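You operate a simulated robot arm through the tools that you are given. There is no shell and no other tool.

You run a simulated two-armed robot. Do the job below in one go: nothing can be reset, and whatever is moved stays where it is left.

Task
Switch the oven on at 50 C with boost, red knob at 200.
Fine: heat and boost switches on; push the drip tray in and shut the port cover.

It is judged by the outcome, as a careful person would: the job done as asked, and still so three seconds after it is handed in. It fails if anything else is knocked over, pushed out of place, dropped, spilled or broken. Lids that push on must go on centred and level and be pressed home; caps that screw on are set level and turned clockwise until they are tight.

Robot
Two 7-joint arms with fingered hands on one trunk that stands fixed in place. Base frame: the origin is at the foot of the trunk, x ahead of it, y to its left, z up. Units: mm, degrees, N and s.
The left shoulder is at [70, 154, 1297], the right one opposite. With the tool pointing down near the work surface each hand reaches from about 100 to 780 mm from the base axis, measured 20 degrees to its own side. Payload 3.9 kg a hand.
Tool frame (each hand has its own): the origin (TCP) lies between the finger pads and is the grasp point; the fingertips stand 30 mm ahead of it; z points along the fingers, y is the line along which they close. The gripper opens to 104 mm; its body begins 35 mm behind the TCP. The gripper is a hand of 4 fingers: y runs from the thumb to the fingers, the wrist lies at [-17, -104, -178] in the tool frame, and closing takes about 1.5 s.
Orientation is that of the tool frame in the base frame, as a unit quaternion [w, x, y, z]. With the fingers straight down and the wrist toward the robot, the tool's x, y and z point along [0, 1, 0], [1, 0, 0] and [0, 0, -1] of the base frame.

Tools
- The arms move only by the tool apply_moves. It takes "left_plan", "right_plan" or both (then of equal length, played together; a hand with none holds still); each is one flat list of numbers, 7 for each row, row after row: the shift along the tool's x, y, z in units of 40 mm (1.0 is 40 mm), then the turn, a rotation vector about the tool's x, y, z in units of 6 degrees (1.0 is 6 degrees), then the finger opening in cm, from 0 to 10.4. In form: [dx, dy, dz, wx, wy, wz, gripper, dx, dy, dz, wx, wy, wz, gripper, ...]. A call has 1 to 20 rows; each row shifts and turns the commanded pose from where the row before left it, along the tool's axes as they then stand. A call with a number of a shift or a turn outside -1 to 1 is refused whole. A row lasts 0.2 s, in which the tool goes at most 50 mm and 8.6 degrees; a call with a longer step from one row to the next is refused whole, and so is a gripper value outside its range. A pose out of reach is approached as far as the arm can. The call stops where the force on the tool passes 40 N (or 10 N more than at its start, if that is more) or the arm is blocked; 0.2 s more then pass. The fingers move at their own pace (about 72 mm/s each) and stop on an object; they squeeze with about 24 N. The grip force told is the motor's: it shows also when the fingers shut on nothing. Time passes only in rows, and 0.2 s behind the last, so rows that do not move let the fingers close. It gives the time, the measured TCP pose, the force on the tool (base axes), the opening and the grip force at its end, in the units of the frame above (readings bear some noise), with the torque about the TCP (base axes, N m) and any sound that the robot's microphone picked up.
- Cameras (640 x 400 px; columns grow to the right, rows downward): "scene" is now at [128, 47.6, 1545.1]; the picture's right is [0.52, -0.86, 0.00], its down [-0.35, -0.21, -0.91] and it looks along [0.78, 0.47, -0.41] (base axes); focal length 256 px, centre (320, 200). "left" rides on the left gripper at [-66, -90, -126] in its tool frame; the picture's right is [-0.78, -0.30, 0.56], its down [0.57, -0.70, 0.42] and it looks along [0.27, 0.65, 0.71] (tool axes); focal length 275 px, centre (320, 200). "right" rides on the right gripper at [66, -90, -126] in its tool frame; the picture's right is [-0.78, 0.30, -0.56], its down [-0.57, -0.70, 0.42] and it looks along [-0.27, 0.65, 0.71] (tool axes); focal length 275 px, centre (320, 200). There is no depth. A picture from a camera that has moved, and an enlarged one, comes with that camera's place and axes in the base frame and with its lens.
- snapshot(camera): a new picture of that camera. No time passes.
- lift_body(by): slides the trunk up (or, below 0, down) by that many mm; the arms and the scene camera ride with it, the base frame stays. It gives what a move gives, with no picture.
- grasp_type(shape, hand): the hand has 4 fingers and takes this shape, open, in about a second: jaw (thumb against the fingers, like two jaws); tri (thumb and two fingers); tip (a fingertip pinch); poke (one finger out to press); point (the index stretched); flat (the hand flat); cup (the hand cupped); fist (a fist). The gripper value then closes the fingers along that shape, each until it touches; the sizes above hold for jaw. It gives what a move gives, with no picture.
- head_to(pan, tilt): turns the head with the scene camera to pan (to the left, within 86 degrees either way) and tilt (down, from -29 to 69), counted from straight ahead of the robot. It gives what a move gives.
- close_up(camera, box): a new picture of the part [left, top, right, bottom] of that camera's present view, enlarged. No time passes.
- sign_off(): hands the job in; it is judged then, once.

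Nothing tells you positions but the pictures and the camera data. Unless the task says otherwise, let go and move clear before handing in.

The tools are called after "Emit:" as a command line: name --argument value ..., lists and objects as JSON in quotes. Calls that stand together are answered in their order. apply_moves: Moves the arms, as the interface text tells. Its arguments: {"type":"object","properties":{"left_plan":{"type":"array"},"right_plan":{"type":"array"}},"required":[]} The other tools are called the same way: lift_body (by) moves the trunk up or down; grasp_type (shape, hand) gives the hand a shape; head_to (pan, tilt) turns the head that bears the scene camera; snapshot (camera) takes a picture; close_up (camera, box) takes an enlarged picture of a part of a camera's view; sign_off () hands the job in.

At the start:

```text
t: 0.0
left_tcp_pos: [366.1, 489.6, 1472.5]
left_tcp_rot: [0.0, 0.707, 0.707, -0.001]
left_force: [0.4, 0.4, 0.5]
left_ft_torque: [0.0, -0.01, -0.01]
left_finger_gap: 103.8
left_grasp_force: 0.0
left_shape: jaw
right_tcp_pos: [498.1, 86.6, 1478.5]
right_tcp_rot: [0.0, 0.707, 0.707, 0.001]
right_force: [0.4, 0.4, 0.8]
right_ft_torque: [0.01, 0.01, 0.04]
right_finger_gap: 103.5
right_grasp_force: 0.1
right_shape: jaw
trunk travel left (down, up): [-750.0, 190.0]
head pan, tilt (commanded): [31.2, 24.1]
```

scene: 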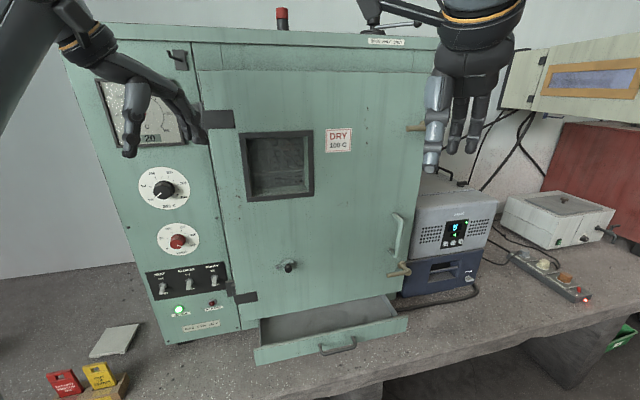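
right: 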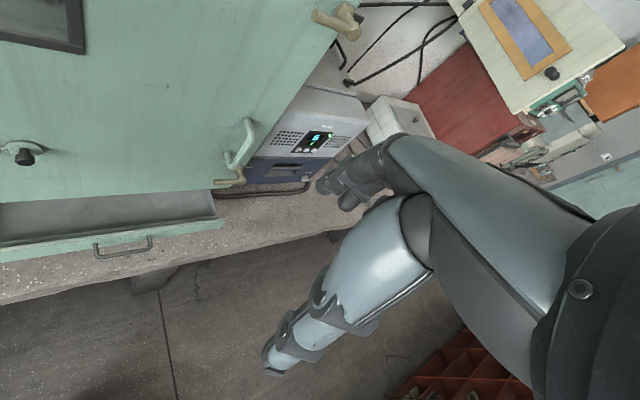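
left: 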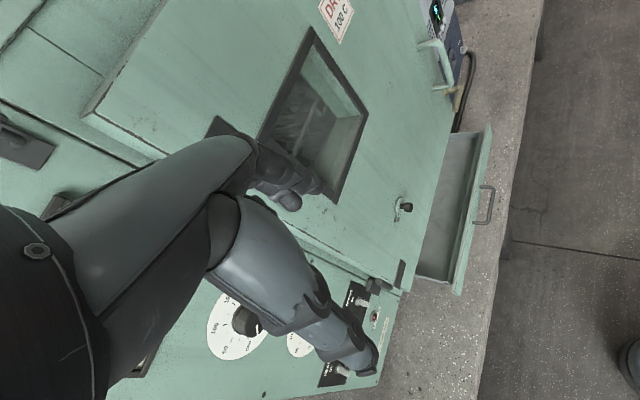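

I see a green drying oven with a control panel on its left (a black knob, a red knob, three toggle switches), a door with a small port, and a drip tray pulled out below. I'll start with enlarged pictures of the details.

Emit:
close_up --camera "scene" --box '[120, 160, 250, 270]'

Emit:
close_up --camera "scene" --box '[130, 240, 260, 350]'

Emit:
close_up --camera "scene" --box '[230, 220, 430, 380]'

Emit:
close_up --camera "scene" --box '[20, 310, 180, 400]'

Emit:
close_up --camera "scene" --box '[380, 160, 520, 300]'

```text
3.64 times, centred on (185, 215) of scene
camera zoom: at [128.0, 47.6, 1545.1], right [0.52, -0.86, 0.0], down [-0.35, -0.21, -0.91], along [0.78, 0.47, -0.41], focal length 929 px, centre (811, 146)
```

zoom: 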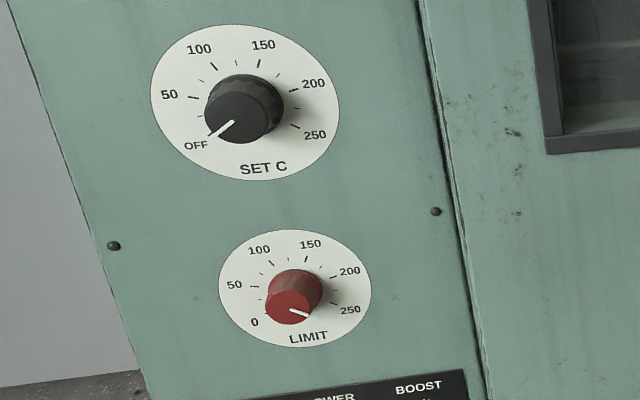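

```text
3.64 times, centred on (195, 295) of scene
camera zoom: at [128.0, 47.6, 1545.1], right [0.52, -0.86, 0.0], down [-0.35, -0.21, -0.91], along [0.78, 0.47, -0.41], focal length 929 px, centre (774, -146)
```

zoom: 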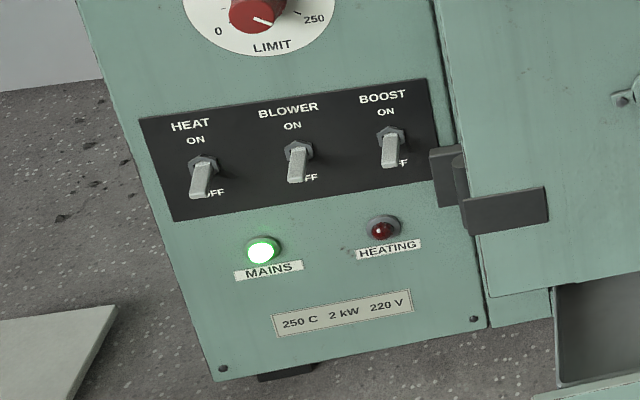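

```text
2.50 times, centred on (330, 300) of scene
camera zoom: at [128.0, 47.6, 1545.1], right [0.52, -0.86, 0.0], down [-0.35, -0.21, -0.91], along [0.78, 0.47, -0.41], focal length 639 px, centre (295, -50)
```

zoom: 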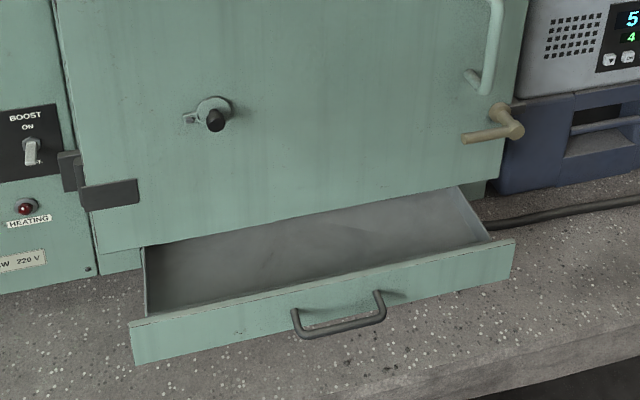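

```text
4.00 times, centred on (100, 355) of scene
camera zoom: at [128.0, 47.6, 1545.1], right [0.52, -0.86, 0.0], down [-0.35, -0.21, -0.91], along [0.78, 0.47, -0.41], focal length 1022 px, centre (1200, -420)
```

zoom: 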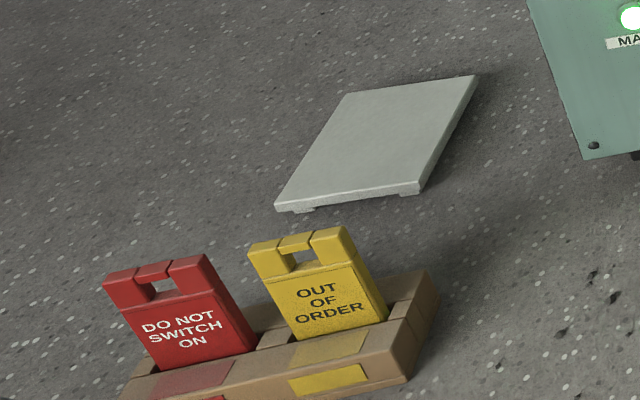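

```text
2.86 times, centred on (450, 230) of scene
camera zoom: at [128.0, 47.6, 1545.1], right [0.52, -0.86, 0.0], down [-0.35, -0.21, -0.91], along [0.78, 0.47, -0.41], focal length 730 px, centre (-51, 114)
```

zoom: 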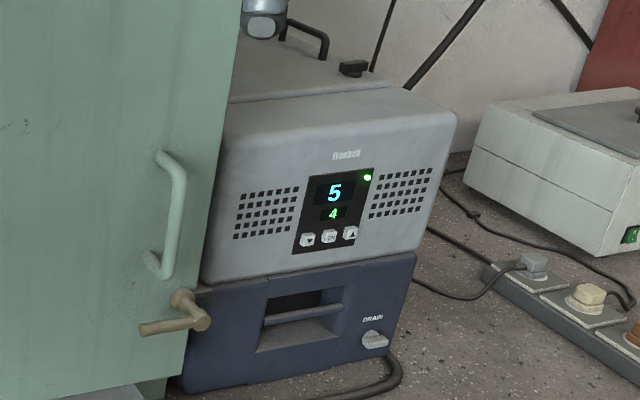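

The SET knob is at OFF, LIMIT sits past 250, and all three toggles point down to OFF. Now I'll look at the port on the door, the door latches and the parts on top.

Emit:
close_up --camera "scene" --box '[264, 247, 314, 287]'

Emit:
close_up --camera "scene" --box '[160, 0, 440, 175]'

Emit:
close_up --camera "right" --box '[0, 120, 64, 180]'

Emit:
close_up --camera "left" --box '[370, 180, 430, 230]'

Emit:
close_up --camera "scene" --box '[135, 165, 205, 210]'

Emit:
close_up --camera "scene" --box '[150, 220, 210, 262]'

Emit:
close_up --camera "scene" --box '[230, 290, 430, 370]'

```text
10.00 times, centred on (289, 267) of scene
camera zoom: at [128.0, 47.6, 1545.1], right [0.52, -0.86, 0.0], down [-0.35, -0.21, -0.91], along [0.78, 0.47, -0.41], focal length 2556 px, centre (630, -470)
```

zoom: 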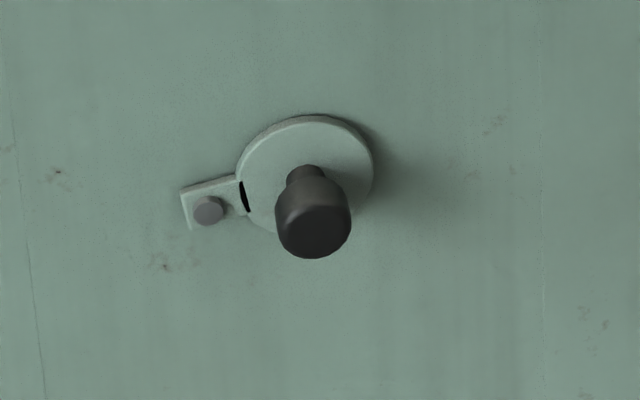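

```text
2.29 times, centred on (300, 88) of scene
camera zoom: at [128.0, 47.6, 1545.1], right [0.52, -0.86, 0.0], down [-0.35, -0.21, -0.91], along [0.78, 0.47, -0.41], focal length 584 px, centre (366, 457)
```

zoom: 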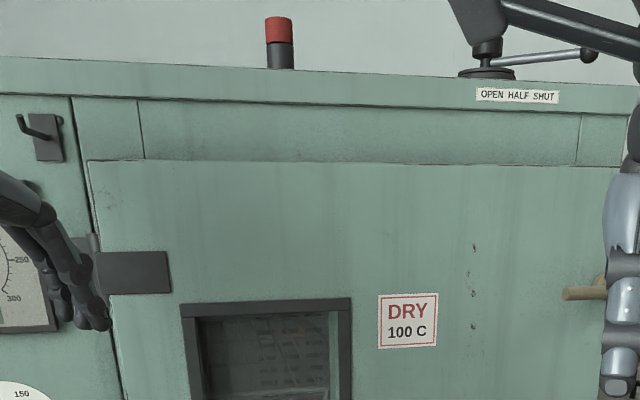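

```text
6.67 times, centred on (32, 150) of right
camera zoom: at [407.7, 153.4, 1604.5], right [0.3, -0.78, 0.56], down [-0.7, -0.57, -0.42], along [0.65, -0.26, -0.71], focal length 1835 px, centre (2240, 533)
```

zoom: 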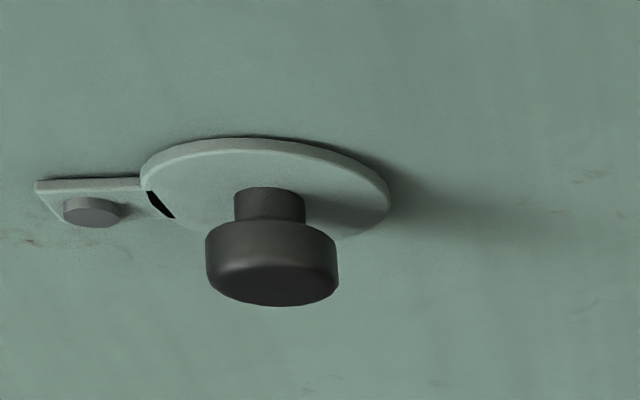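

```text
8.00 times, centred on (400, 205) of left
camera zoom: at [275.8, 423.1, 1597.7], right [-0.3, -0.78, -0.56], down [-0.7, 0.57, -0.42], along [0.65, 0.27, -0.71], focal length 2202 px, centre (-320, 160)
```

zoom: 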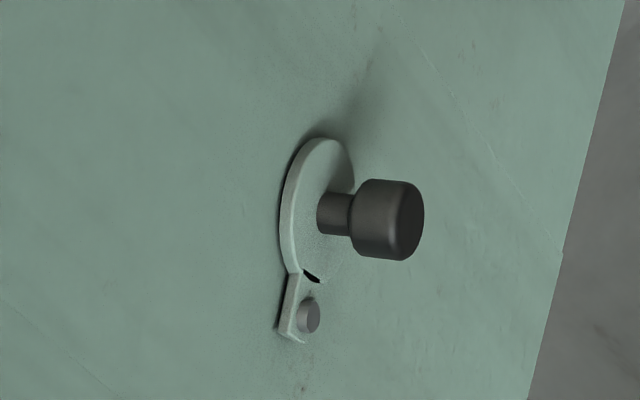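

```text
8.89 times, centred on (170, 188) of scene
camera zoom: at [128.0, 47.6, 1545.1], right [0.52, -0.86, 0.0], down [-0.35, -0.21, -0.91], along [0.78, 0.47, -0.41], focal length 2272 px, centre (1653, 311)
```

zoom: 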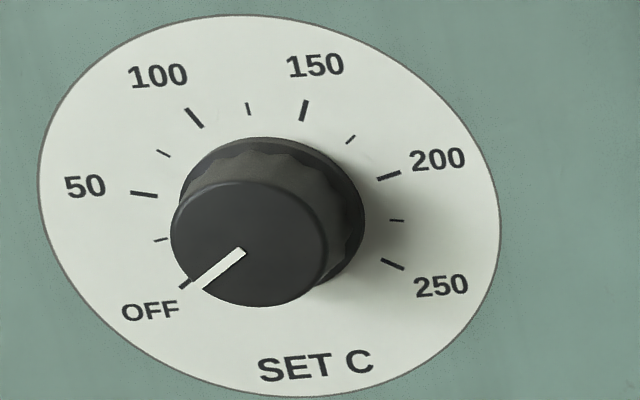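

```text
9.52 times, centred on (180, 241) of scene
camera zoom: at [128.0, 47.6, 1545.1], right [0.52, -0.86, 0.0], down [-0.35, -0.21, -0.91], along [0.78, 0.47, -0.41], focal length 2434 px, centre (1653, -190)
```

zoom: 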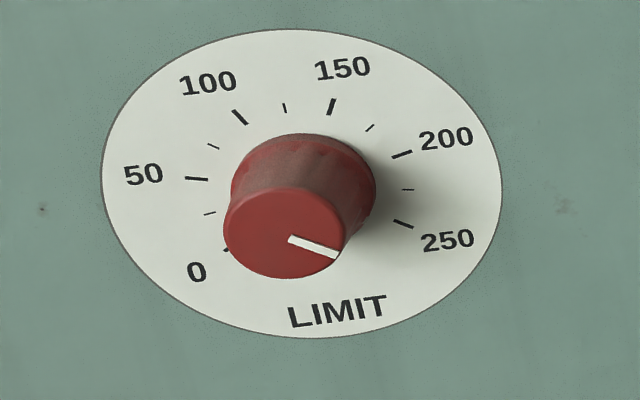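

```text
3.20 times, centred on (330, 330) of scene
camera zoom: at [128.0, 47.6, 1545.1], right [0.52, -0.86, 0.0], down [-0.35, -0.21, -0.91], along [0.78, 0.47, -0.41], focal length 818 px, centre (288, -216)
```

zoom: 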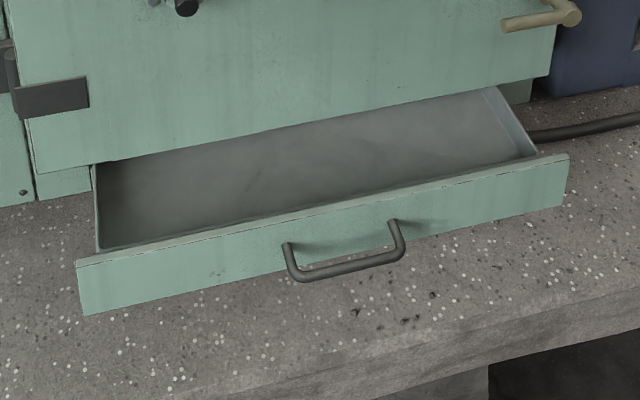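

The port cover is on the door near (592, 477, 1043). The oven face is turned about 45° to my axes, facing me. I'll look around with the head before moving the arms.

Emit:
head_to --pan 45 --tilt 40

Emit:
snapshot --camera "scene"

Emit:
head_to --pan 45 --tilt 0

Emit:
snapshot --camera "scene"

```text
t: 0.8
left_tcp_pos: [366.2, 489.5, 1471.7]
left_tcp_rot: [0.0, 0.707, 0.707, -0.001]
left_force: [0.1, -0.1, -1.0]
left_ft_torque: [0.01, 0.01, 0.01]
left_finger_gap: 103.7
left_grasp_force: 0.2
left_shape: jaw
right_tcp_pos: [498.0, 87.8, 1478.5]
right_tcp_rot: [0.0, 0.707, 0.708, 0.0]
right_force: [0.5, 0.0, 0.3]
right_ft_torque: [0.01, 0.02, 0.01]
right_finger_gap: 103.5
right_grasp_force: 0.0
right_shape: jaw
trunk travel left (down, up): [-750.0, 190.0]
head pan, tilt (commanded): [45.0, 40.0]
```

```text
taken
camera scene: at [109.1, 59.9, 1520.4], right [0.71, -0.71, 0.0], down [-0.45, -0.45, -0.77], along [0.54, 0.54, -0.64], focal length 256 px, centre (320, 200)
```

scene: 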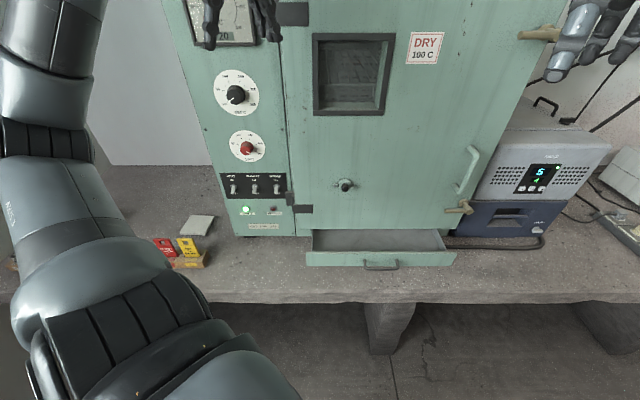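

```text
t: 1.9
left_tcp_pos: [365.5, 489.2, 1471.8]
left_tcp_rot: [0.0, 0.707, 0.707, 0.0]
left_force: [-0.5, 0.7, 0.5]
left_ft_torque: [0.0, 0.0, 0.0]
left_finger_gap: 103.7
left_grasp_force: 0.0
left_shape: jaw
right_tcp_pos: [496.8, 87.2, 1479.3]
right_tcp_rot: [0.0, 0.707, 0.707, 0.0]
right_force: [0.5, 0.1, 0.0]
right_ft_torque: [-0.01, 0.01, 0.01]
right_finger_gap: 103.4
right_grasp_force: 0.0
right_shape: jaw
trunk travel left (down, up): [-750.0, 190.0]
head pan, tilt (commanded): [45.0, 0.0]
```

```text
taken
camera scene: at [112.6, 63.5, 1583.9], right [0.71, -0.71, 0.0], down [0.0, 0.0, -1.0], along [0.71, 0.71, 0.0], focal length 256 px, centre (320, 200)
```

scene: 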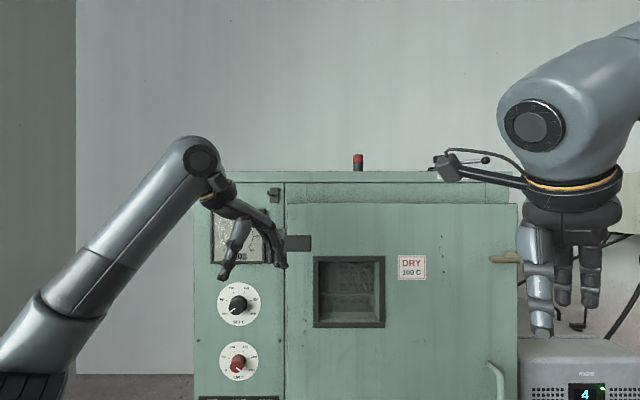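

With the head at pan 45 the oven is seen nearly square-on. I'll zoom in for the exact orientation, and check the things on top.

Emit:
close_up --camera "scene" --box '[180, 130, 360, 240]'

Emit:
close_up --camera "scene" --box '[340, 130, 530, 250]'

Emit:
close_up --camera "scene" --box '[190, 270, 300, 400]'

Emit:
head_to --pan 45 --tilt 25

Emit:
snapshot --camera "scene"

Emit:
close_up --camera "scene" --box '[190, 240, 350, 340]'

Emit:
close_up --camera "scene" --box '[200, 120, 300, 230]'

Emit:
close_up --camera "scene" --box '[290, 230, 490, 355]'

```text
3.56 times, centred on (270, 185) of scene
camera zoom: at [112.6, 63.5, 1583.9], right [0.71, -0.71, 0.0], down [0.0, 0.0, -1.0], along [0.71, 0.71, 0.0], focal length 909 px, centre (498, 253)
```

zoom: 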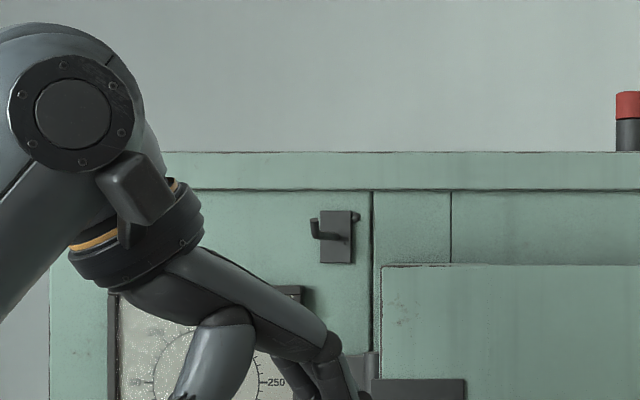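

```text
3.33 times, centred on (435, 190) of scene
camera zoom: at [112.6, 63.5, 1583.9], right [0.71, -0.71, 0.0], down [0.0, 0.0, -1.0], along [0.71, 0.71, 0.0], focal length 852 px, centre (-63, 233)
```

zoom: 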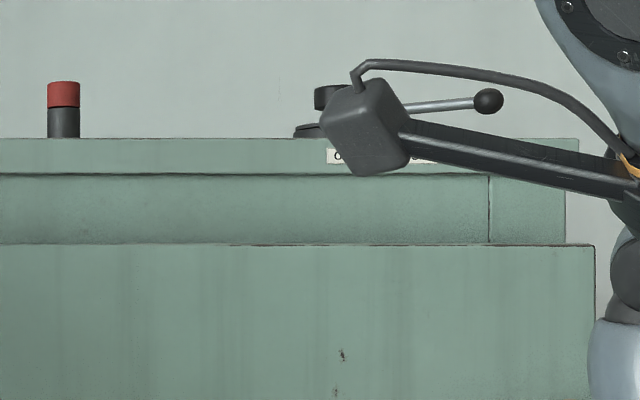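

```text
3.08 times, centred on (245, 335) of scene
camera zoom: at [112.6, 63.5, 1583.9], right [0.71, -0.71, 0.0], down [0.0, 0.0, -1.0], along [0.71, 0.71, 0.0], focal length 786 px, centre (551, -215)
```

zoom: 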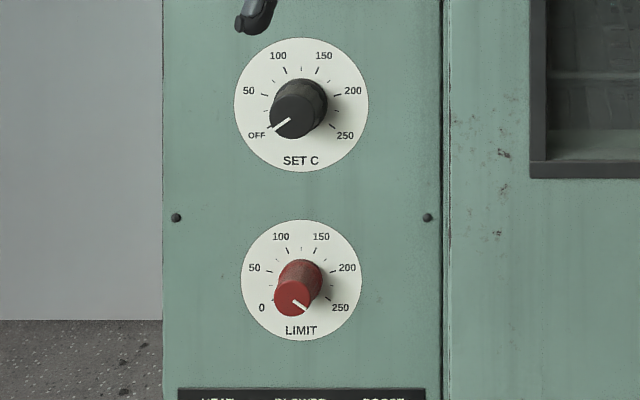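

```text
t: 2.7
left_tcp_pos: [366.3, 489.4, 1471.6]
left_tcp_rot: [0.0, 0.708, 0.707, 0.0]
left_force: [0.9, 0.4, 0.3]
left_ft_torque: [0.04, 0.01, 0.04]
left_finger_gap: 103.7
left_grasp_force: 0.1
left_shape: jaw
right_tcp_pos: [496.9, 87.1, 1478.9]
right_tcp_rot: [-0.001, 0.706, 0.708, 0.001]
right_force: [0.1, -0.1, 0.4]
right_ft_torque: [0.0, 0.0, 0.03]
right_finger_gap: 103.8
right_grasp_force: 0.0
right_shape: jaw
trunk travel left (down, up): [-750.0, 190.0]
head pan, tilt (commanded): [45.0, 25.0]
```

```text
taken
camera scene: at [114.1, 65.0, 1543.7], right [0.71, -0.71, 0.0], down [-0.3, -0.3, -0.91], along [0.64, 0.64, -0.42], focal length 256 px, centre (320, 200)
```

scene: 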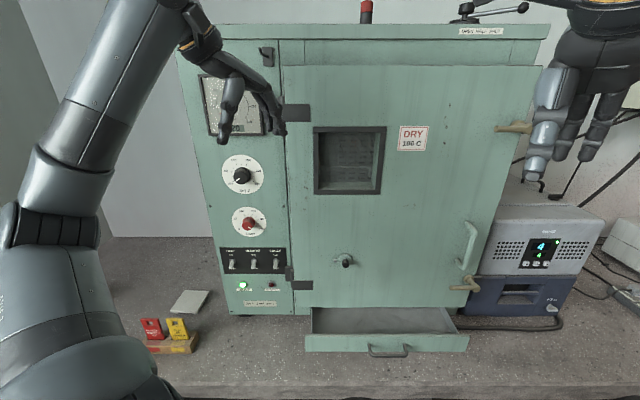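

```text
4.00 times, centred on (270, 290) of scene
camera zoom: at [114.1, 65.0, 1543.7], right [0.71, -0.71, 0.0], down [-0.3, -0.3, -0.91], along [0.64, 0.64, -0.42], focal length 1022 px, centre (520, -160)
```

zoom: 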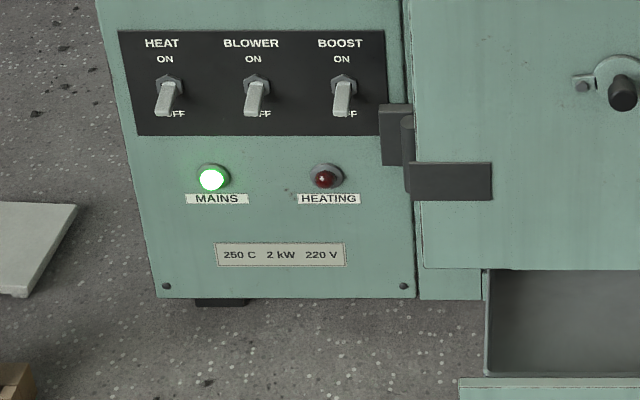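

```text
3.64 times, centred on (250, 175) of scene
camera zoom: at [114.1, 65.0, 1543.7], right [0.71, -0.71, 0.0], down [-0.3, -0.3, -0.91], along [0.64, 0.64, -0.42], focal length 929 px, centre (574, 291)
```

zoom: 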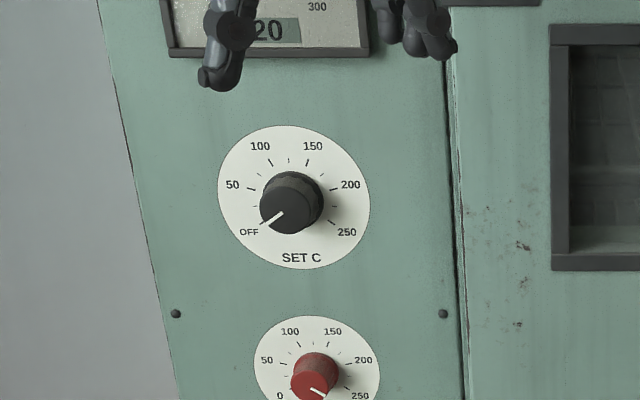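

```text
3.20 times, centred on (390, 292) of scene
camera zoom: at [114.1, 65.0, 1543.7], right [0.71, -0.71, 0.0], down [-0.3, -0.3, -0.91], along [0.64, 0.64, -0.42], focal length 818 px, centre (96, -96)
```

zoom: 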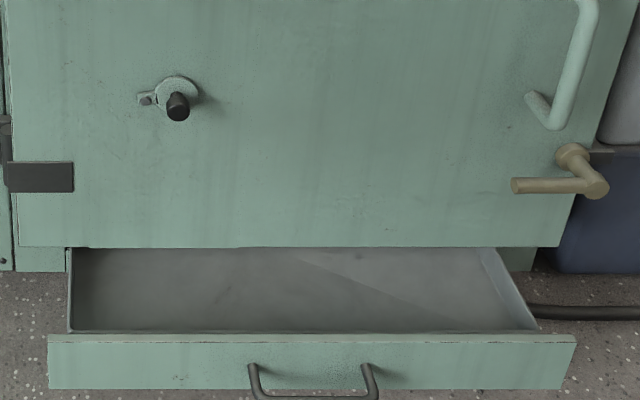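

The oven sits square at 45°: door face at depth about 756 mm, control panel a little deeper (about 790). I'll lower the left hand and turn it to face the panel.

Emit:
apply_moves --left_plan '[0, 0, 0.7, 0, 0, -0.9375, 10, 0, 0, 0.7, 0, 0, -0.9375, 10, 0, 0, 0.7, 0, 0, -0.9375, 10, 0, 0, 0.7, 0, 0, -0.9375, 10, 0, 0, 0.7, 0, 0, -0.9375, 10, 0, 0, 0.7, 0, 0, -0.9375, 10, 0, 0, 0.7, 0, 0, -0.9375, 10, 0, 0, 0.7, 0, 0, -0.9375, 10]'

Emit:
snapshot --camera "left"

Emit:
snapshot --camera "scene"

```text
t: 4.5
left_tcp_pos: [365.5, 489.4, 1248.6]
left_tcp_rot: [-0.001, 0.383, 0.924, -0.001]
left_force: [0.5, -0.8, -0.3]
left_ft_torque: [-0.01, -0.02, 0.01]
left_finger_gap: 100.4
left_grasp_force: 0.1
left_shape: jaw
right_tcp_pos: [497.5, 88.1, 1479.1]
right_tcp_rot: [0.0, 0.706, 0.708, -0.001]
right_force: [0.4, 0.5, 0.7]
right_ft_torque: [0.0, 0.0, 0.02]
right_finger_gap: 103.4
right_grasp_force: 0.1
right_shape: jaw
trunk travel left (down, up): [-750.0, 190.0]
head pan, tilt (commanded): [45.0, 25.0]
```

```text
taken
camera left: at [349.1, 378.6, 1373.7], right [0.34, -0.76, -0.56], down [-0.9, -0.09, -0.42], along [0.27, 0.65, -0.71], focal length 275 px, centre (320, 200)
```

left: 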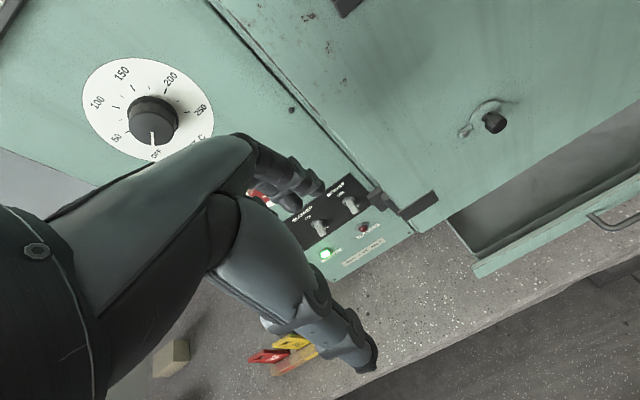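

```text
taken
camera scene: at [114.3, 65.1, 1543.6], right [0.71, -0.71, 0.0], down [-0.3, -0.3, -0.91], along [0.64, 0.64, -0.42], focal length 256 px, centre (320, 200)
```

scene: 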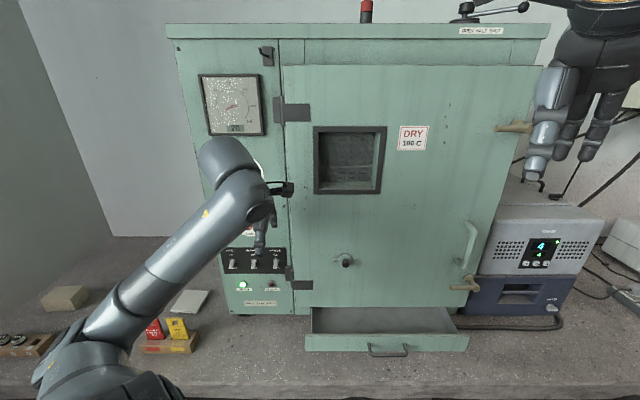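

The hand turned as expected. I'll use this closer left-hand view to triangulate the dial, the toggles and the port cover.

Emit:
close_up --camera "left" --box '[440, 80, 540, 150]'

Emit:
close_up --camera "left" --box '[70, 40, 230, 170]'

Emit:
close_up --camera "left" --box '[240, 160, 440, 290]'

Emit:
close_up --camera "left" --box '[420, 150, 640, 290]'

```text
5.71 times, centred on (490, 115) of left
camera zoom: at [349.1, 378.6, 1373.7], right [0.34, -0.76, -0.56], down [-0.9, -0.09, -0.42], along [0.27, 0.65, -0.71], focal length 1573 px, centre (-651, 686)
```

zoom: 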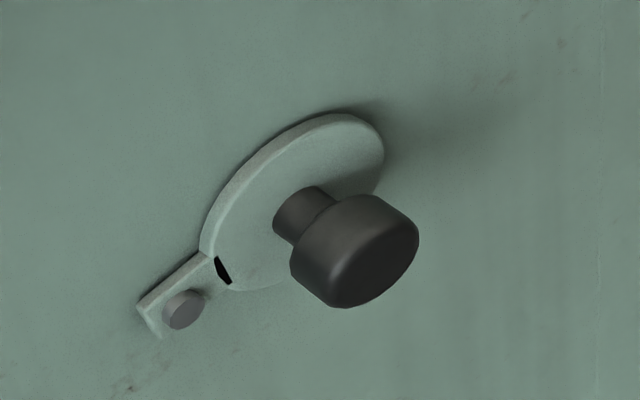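

```text
3.08 times, centred on (150, 105) of left
camera zoom: at [349.1, 378.6, 1373.7], right [0.34, -0.76, -0.56], down [-0.9, -0.09, -0.42], along [0.27, 0.65, -0.71], focal length 847 px, centre (843, 492)
```

zoom: 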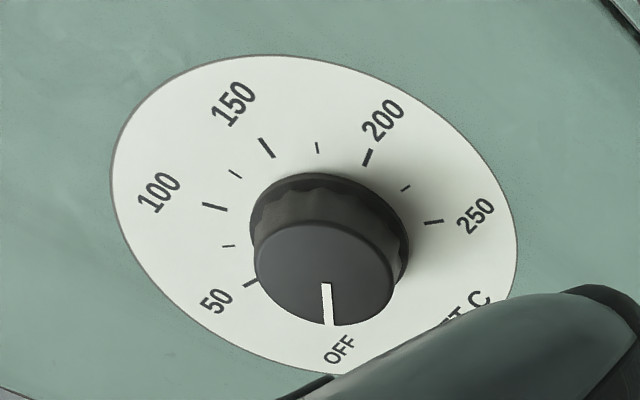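

```text
3.08 times, centred on (340, 225) of left
camera zoom: at [349.1, 378.6, 1373.7], right [0.34, -0.76, -0.56], down [-0.9, -0.09, -0.42], along [0.27, 0.65, -0.71], focal length 847 px, centre (258, 123)
```

zoom: 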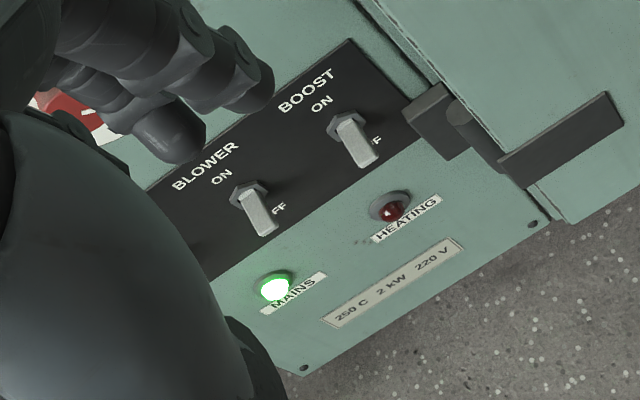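

```text
2.86 times, centred on (530, 220) of left
camera zoom: at [349.1, 378.6, 1373.7], right [0.34, -0.76, -0.56], down [-0.9, -0.09, -0.42], along [0.27, 0.65, -0.71], focal length 786 px, centre (-280, 143)
```

zoom: 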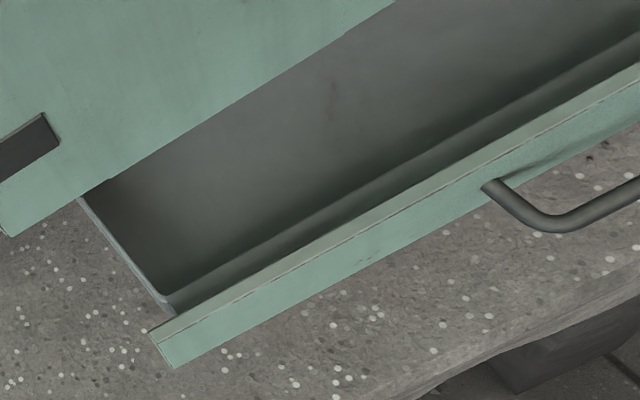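

Emit:
close_up --camera "scene" --box '[324, 248, 364, 273]'

Emit:
close_up --camera "left" --box '[455, 92, 519, 132]'

```text
16.00 times, centred on (344, 260) of scene
camera zoom: at [114.3, 65.1, 1543.6], right [0.71, -0.71, 0.0], down [-0.3, -0.3, -0.91], along [0.64, 0.64, -0.42], focal length 4089 px, centre (-64, -768)
```

zoom: 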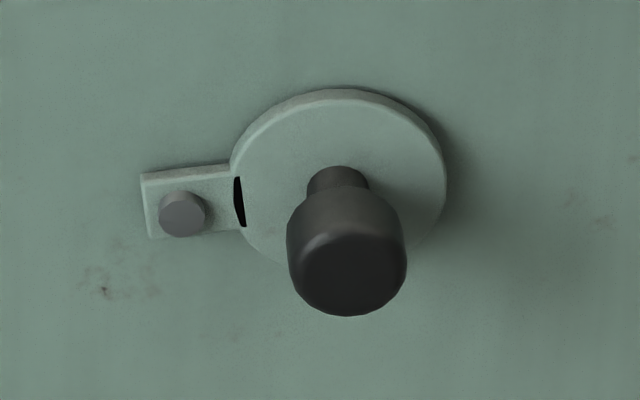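

```text
10.00 times, centred on (487, 112) of left
camera zoom: at [349.1, 378.6, 1373.7], right [0.34, -0.76, -0.56], down [-0.9, -0.09, -0.42], along [0.27, 0.65, -0.71], focal length 2753 px, centre (-1350, 1080)
```

zoom: 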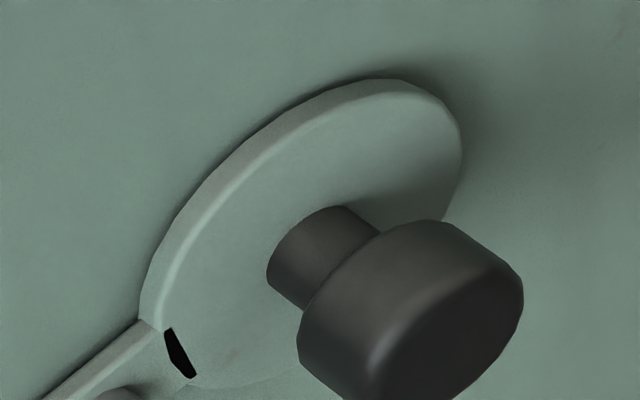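

The cover disc looks parallel to the door and tilted up slightly about its screw. Before deciding what "shut" means here, I'll raise the trunk to check the oven's top for another port.

Emit:
lift_body --by 185

Emit:
head_to --pan 40 --tilt 30

Emit:
snapshot --camera "scene"

Emit:
close_up --camera "scene" --box '[200, 30, 560, 255]'

Emit:
snapshot --camera "left"

```text
t: 6.6
left_tcp_pos: [366.2, 489.2, 1434.0]
left_tcp_rot: [0.0, 0.383, 0.924, -0.001]
left_force: [0.6, 0.3, 0.4]
left_ft_torque: [-0.01, 0.01, 0.01]
left_finger_gap: 100.6
left_grasp_force: 0.0
left_shape: jaw
right_tcp_pos: [498.2, 87.3, 1664.3]
right_tcp_rot: [-0.001, 0.706, 0.708, 0.0]
right_force: [0.7, -0.7, -0.8]
right_ft_torque: [0.0, 0.0, -0.03]
right_finger_gap: 103.7
right_grasp_force: 0.1
right_shape: jaw
trunk travel left (down, up): [-935.0, 5.0]
head pan, tilt (commanded): [45.0, 25.0]
```

```text
t: 7.2
left_tcp_pos: [365.6, 490.1, 1433.3]
left_tcp_rot: [-0.001, 0.382, 0.924, 0.0]
left_force: [-0.1, -0.8, 0.9]
left_ft_torque: [-0.01, 0.02, -0.03]
left_finger_gap: 100.6
left_grasp_force: 0.0
left_shape: jaw
right_tcp_pos: [498.1, 86.4, 1664.4]
right_tcp_rot: [0.001, 0.707, 0.708, 0.0]
right_force: [-0.3, 0.4, 0.2]
right_ft_torque: [0.0, 0.0, 0.03]
right_finger_gap: 103.4
right_grasp_force: 0.1
right_shape: jaw
trunk travel left (down, up): [-935.0, 5.0]
head pan, tilt (commanded): [40.0, 30.0]
```

```text
taken
camera scene: at [118.3, 57.9, 1720.7], right [0.64, -0.77, 0.0], down [-0.38, -0.32, -0.87], along [0.66, 0.56, -0.5], focal length 256 px, centre (320, 200)
```

scene: 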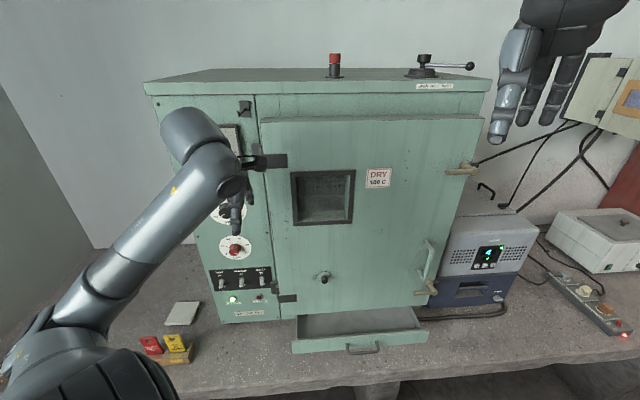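

```text
1.78 times, centred on (380, 142) of scene
camera zoom: at [118.3, 57.9, 1720.7], right [0.64, -0.77, 0.0], down [-0.38, -0.32, -0.87], along [0.66, 0.56, -0.5], focal length 454 px, centre (213, 302)
```

zoom: 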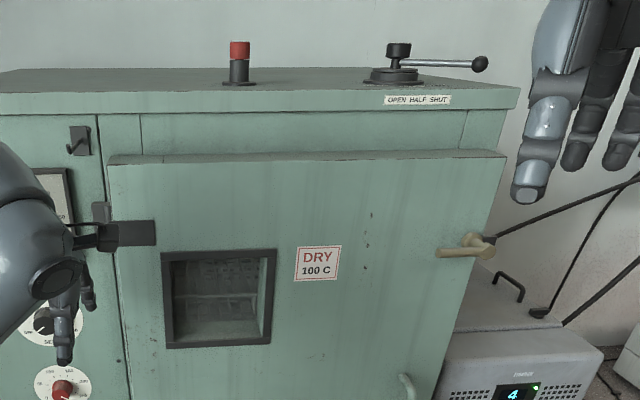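

```text
taken
camera left: at [348.8, 378.6, 1558.9], right [0.34, -0.76, -0.56], down [-0.9, -0.09, -0.42], along [0.27, 0.65, -0.71], focal length 275 px, centre (320, 200)
```

left: 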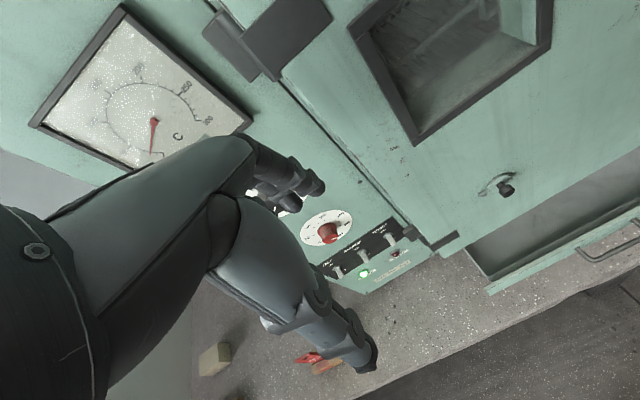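

The top has only a beacon and a damper lever, so the port cover must be the small swing disc on the door. I'll lower the trunk to a working height and turn the left hand to face the oven.

Emit:
lift_body --by -285

Emit:
apply_moves --left_plan '[0, 0, 0, -1, 0, 0, 10, 0, 0, 0, -1, 0, 0, 10, 0, 0, 0, -1, 0, 0, 10, 0, 0, 0, -1, 0, 0, 10, 0, 0, 0, -1, 0, 0, 10, 0, 0, 0, -1, 0, 0, 10, 0, 0, 0, -1, 0, 0, 10, 0, 0, 0, -1, 0, 0, 10, 0, 0, 0, -1, 0, 0, 10, 0, 0, 0, -1, 0, 0, 10, 0, 0, 0, -1, 0, 0, 10, 0, 0, 0, -1, 0, 0, 10, 0, 0, 0, -1, 0, 0, 10, 0, 0, 0, -1, 0, 0, 10, 0, 0, 0, -1, 0, 0, 10]'

Emit:
head_to --pan 45 --tilt 25

Emit:
snapshot --camera "left"

Emit:
snapshot --camera "scene"

```text
t: 10.1
left_tcp_pos: [366.7, 489.7, 1148.2]
left_tcp_rot: [0.0, 0.382, 0.924, 0.001]
left_force: [0.4, -0.3, -0.6]
left_ft_torque: [-0.01, 0.0, 0.01]
left_finger_gap: 100.4
left_grasp_force: 0.0
left_shape: jaw
right_tcp_pos: [498.0, 85.9, 1380.2]
right_tcp_rot: [0.0, 0.706, 0.708, 0.0]
right_force: [-0.4, -0.2, 0.9]
right_ft_torque: [0.01, -0.01, 0.0]
right_finger_gap: 103.6
right_grasp_force: 0.0
right_shape: jaw
trunk travel left (down, up): [-650.0, 290.0]
head pan, tilt (commanded): [40.0, 30.0]
```

```text
t: 13.3
left_tcp_pos: [371.7, 493.7, 1148.8]
left_tcp_rot: [0.08, 0.375, 0.904, 0.192]
left_force: [-0.4, -0.5, 0.1]
left_ft_torque: [0.01, -0.02, 0.0]
left_finger_gap: 100.1
left_grasp_force: 0.1
left_shape: jaw
left hand out of reach, approached as far as the arm can: row 2, 5, 6, 7, 8, 9, 10, 11, 12, 13, 14, 15
right_tcp_pos: [497.8, 86.8, 1379.1]
right_tcp_rot: [0.001, 0.706, 0.708, 0.0]
right_force: [0.0, 0.1, -0.4]
right_ft_torque: [0.01, 0.01, 0.01]
right_finger_gap: 103.5
right_grasp_force: 0.0
right_shape: jaw
trunk travel left (down, up): [-650.0, 290.0]
head pan, tilt (commanded): [40.0, 30.0]
```

```text
t: 14.0
left_tcp_pos: [371.5, 494.5, 1148.1]
left_tcp_rot: [0.08, 0.375, 0.903, 0.192]
left_force: [0.6, -0.3, -0.5]
left_ft_torque: [0.0, -0.02, -0.01]
left_finger_gap: 100.1
left_grasp_force: 0.1
left_shape: jaw
right_tcp_pos: [498.2, 85.9, 1378.4]
right_tcp_rot: [-0.001, 0.706, 0.708, -0.001]
right_force: [0.4, 0.0, 0.1]
right_ft_torque: [-0.05, 0.02, -0.02]
right_finger_gap: 103.4
right_grasp_force: 0.1
right_shape: jaw
trunk travel left (down, up): [-650.0, 290.0]
head pan, tilt (commanded): [45.0, 25.0]
```

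```text
taken
camera left: at [323.3, 352.6, 1227.0], right [0.52, -0.58, -0.63], down [-0.74, 0.07, -0.67], along [0.44, 0.81, -0.39], focal length 275 px, centre (320, 200)
```

left: 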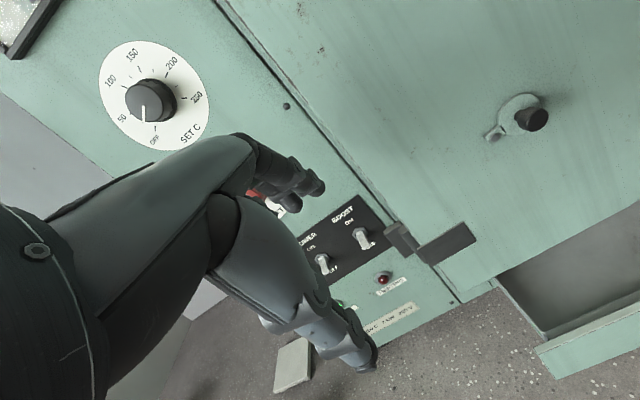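

```text
taken
camera scene: at [114.2, 64.8, 1443.6], right [0.71, -0.71, 0.0], down [-0.3, -0.3, -0.91], along [0.64, 0.64, -0.42], focal length 256 px, centre (320, 200)
```

scene: 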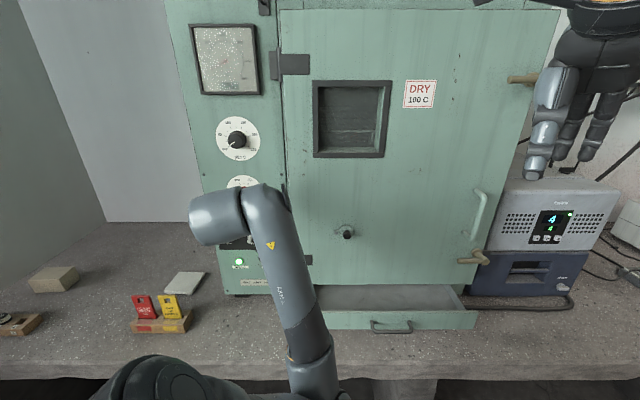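

The wrist could not tilt that far with the hand rolled this way (about 24° reached). I'll check which commanded pose the next row starts from.

Emit:
apply_moves --left_plan '[0, 0, 0, 0, 0, 0, 10]'

```text
t: 14.4
left_tcp_pos: [370.7, 493.5, 1149.1]
left_tcp_rot: [0.079, 0.374, 0.904, 0.192]
left_force: [0.1, 0.1, 0.0]
left_ft_torque: [0.0, 0.02, -0.02]
left_finger_gap: 100.3
left_grasp_force: 0.1
left_shape: jaw
right_tcp_pos: [498.0, 86.9, 1378.5]
right_tcp_rot: [0.0, 0.707, 0.708, -0.001]
right_force: [0.1, 0.3, -1.4]
right_ft_torque: [0.01, -0.01, -0.01]
right_finger_gap: 103.7
right_grasp_force: 0.0
right_shape: jaw
trunk travel left (down, up): [-650.0, 290.0]
head pan, tilt (commanded): [45.0, 25.0]
```

Each call restarts from the reached pose. I'll instead roll the hand so the wrist sits to the left, with the tool's y pointing right along the face and z into the oven; that suits the forearm better.

Emit:
apply_moves --left_plan '[1, 0, 0, 0, 0, 0, 10, 1, 0, 0, 0, 0, 0, 10, 0, 0, 0, -0.4752, 0.4752, 0.7317, 10, 0, 0, 0, -0.4752, 0.4752, 0.7317, 10, 0, 0, 0, -0.4752, 0.4752, 0.7317, 10, 0, 0, 0, -0.4752, 0.4752, 0.7317, 10, 0, 0, 0, -0.4752, 0.4752, 0.7317, 10, 0, 0, 0, -0.4752, 0.4752, 0.7317, 10, 0, 0, 0, -0.4752, 0.4752, 0.7317, 10, 0, 0, 0, -0.4752, 0.4752, 0.7317, 10, 0, 0, 0, -0.4752, 0.4752, 0.7317, 10, 0, 0, 0, -0.4752, 0.4752, 0.7317, 10, 0, 0, 0, -0.4752, 0.4752, 0.7317, 10, 0, 0, 0, -0.4752, 0.4752, 0.7317, 10, 0, 0, 0, -0.4752, 0.4752, 0.7317, 10, 0, 0, 0, -0.4752, 0.4752, 0.7317, 10, 0, 0, 0, -0.4752, 0.4752, 0.7317, 10, 0, 0, 0, -0.4752, 0.4752, 0.7317, 10, 0, 0, 0, -0.4752, 0.4752, 0.7317, 10, 0, 0, 0, -0.4752, 0.4752, 0.7317, 10]'

Emit:
snapshot --camera "left"

Emit:
snapshot --camera "scene"

```text
t: 18.6
left_tcp_pos: [386.1, 556.2, 1166.0]
left_tcp_rot: [-0.269, 0.654, 0.271, 0.653]
left_force: [-1.1, 0.1, 0.4]
left_ft_torque: [-0.02, -0.01, -0.03]
left_finger_gap: 100.0
left_grasp_force: 0.1
left_shape: jaw
left hand out of reach, approached as far as the arm can: row 15, 16, 17, 18, 19
right_tcp_pos: [497.7, 88.8, 1378.0]
right_tcp_rot: [0.001, 0.706, 0.708, 0.0]
right_force: [0.7, -0.4, 0.1]
right_ft_torque: [-0.04, 0.02, 0.0]
right_finger_gap: 103.4
right_grasp_force: 0.1
right_shape: jaw
trunk travel left (down, up): [-650.0, 290.0]
head pan, tilt (commanded): [45.0, 25.0]
```

```text
taken
camera left: at [234.2, 531.5, 1099.7], right [0.19, 0.6, -0.78], down [-0.19, 0.8, 0.57], along [0.96, 0.04, 0.27], focal length 275 px, centre (320, 200)
```

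left: 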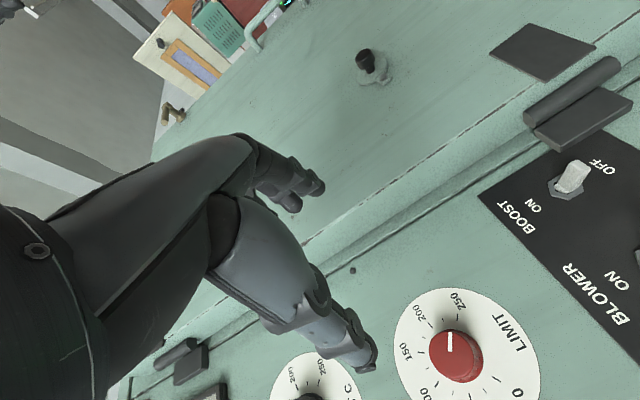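

```text
taken
camera scene: at [113.6, 67.3, 1443.7], right [0.71, -0.71, 0.0], down [-0.3, -0.3, -0.91], along [0.64, 0.64, -0.42], focal length 256 px, centre (320, 200)
```

scene: 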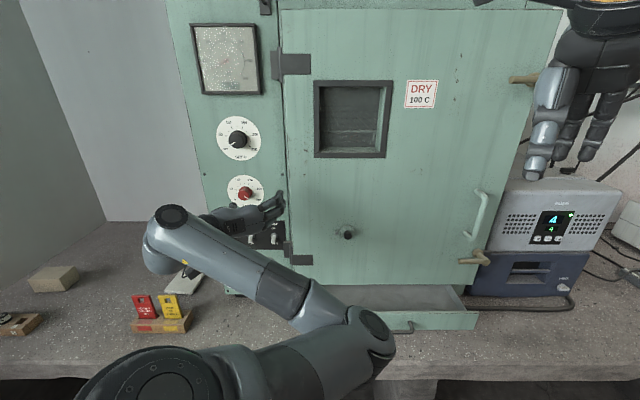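

Target orientation is reached: fingers point into the oven. From here the left camera sees the LIMIT dial, the toggles and the port cover from the side, so I'll zoom in on all three.

Emit:
close_up --camera "left" --box '[338, 40, 402, 80]'

Emit:
close_up --camera "left" --box '[370, 270, 570, 400]'

Emit:
close_up --camera "left" --box '[480, 130, 640, 260]'

```text
10.00 times, centred on (370, 60) of left
camera zoom: at [234.2, 531.5, 1099.7], right [0.19, 0.6, -0.78], down [-0.19, 0.8, 0.57], along [0.96, 0.04, 0.27], focal length 2753 px, centre (-180, 1600)
```

zoom: 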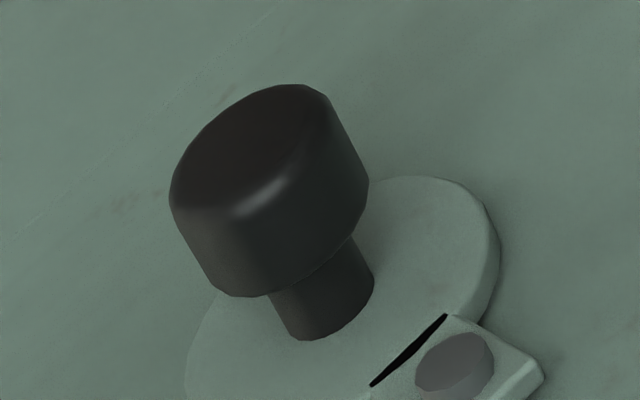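

```text
3.08 times, centred on (470, 335) of left
camera zoom: at [234.2, 531.5, 1099.7], right [0.19, 0.6, -0.78], down [-0.19, 0.8, 0.57], along [0.96, 0.04, 0.27], focal length 847 px, centre (-142, -215)
```

zoom: 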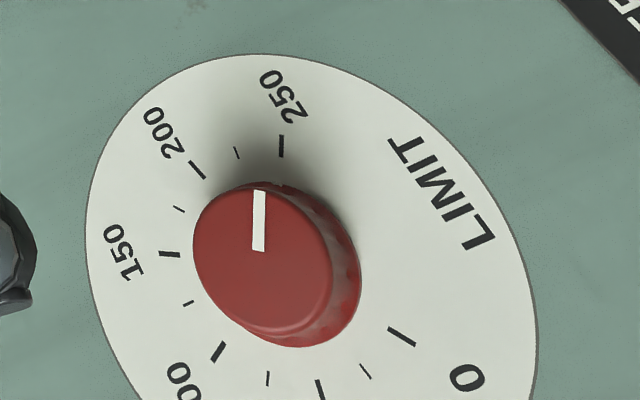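

```text
3.08 times, centred on (560, 195) of left
camera zoom: at [234.2, 531.5, 1099.7], right [0.19, 0.6, -0.78], down [-0.19, 0.8, 0.57], along [0.96, 0.04, 0.27], focal length 847 px, centre (-418, 215)
```

zoom: 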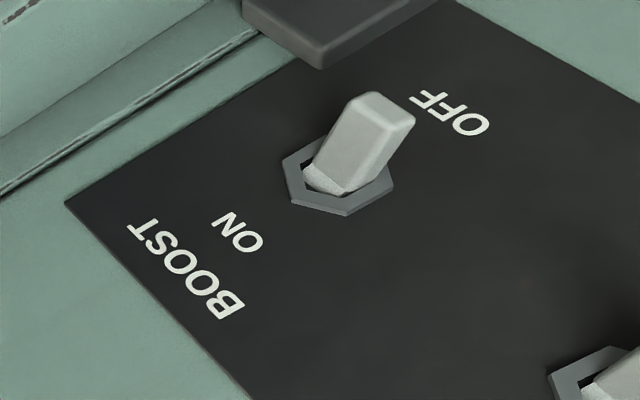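

The cover lies flat on the door, swung about 9–10° up about its screw; I'll test how it moves later. First I need accurate dial and switch positions from a second view.

Emit:
close_up --camera "scene" --box '[205, 105, 285, 155]'

Emit:
close_up --camera "scene" --box '[205, 165, 285, 215]'

Emit:
close_up --camera "scene" --box '[190, 195, 310, 270]'

Emit:
close_up --camera "left" --box '[0, 130, 400, 400]'

```text
8.00 times, centred on (245, 130) of scene
camera zoom: at [113.6, 67.3, 1443.7], right [0.71, -0.71, 0.0], down [-0.3, -0.3, -0.91], along [0.64, 0.64, -0.42], focal length 2044 px, centre (920, 760)
```

zoom: 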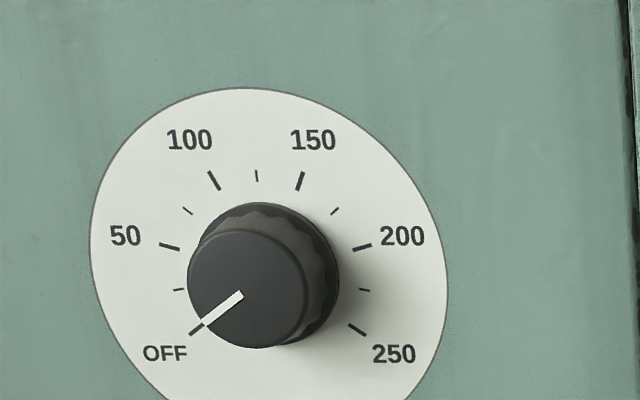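

```text
8.00 times, centred on (245, 190) of scene
camera zoom: at [113.6, 67.3, 1443.7], right [0.71, -0.71, 0.0], down [-0.3, -0.3, -0.91], along [0.64, 0.64, -0.42], focal length 2044 px, centre (920, 280)
```

zoom: 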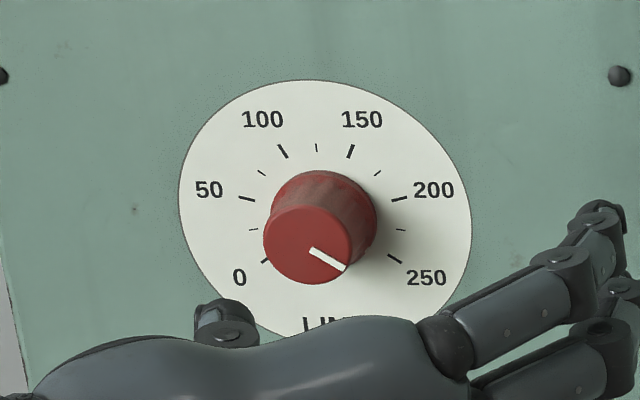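

```text
5.33 times, centred on (250, 232) of scene
camera zoom: at [113.6, 67.3, 1443.7], right [0.71, -0.71, 0.0], down [-0.3, -0.3, -0.91], along [0.64, 0.64, -0.42], focal length 1363 px, centre (693, 27)
```

zoom: 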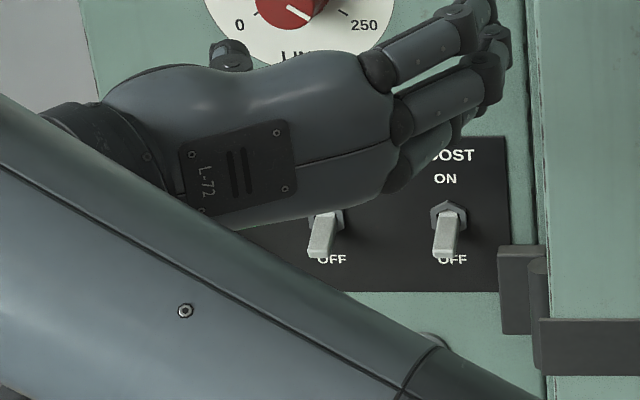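

```text
1.48 times, centred on (200, 265) of left
camera zoom: at [234.2, 531.5, 1099.7], right [0.19, 0.6, -0.78], down [-0.19, 0.8, 0.57], along [0.96, 0.04, 0.27], focal length 408 px, centre (498, 104)
```

zoom: 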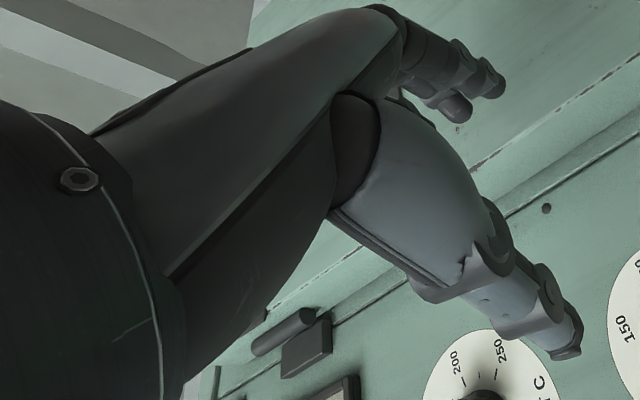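

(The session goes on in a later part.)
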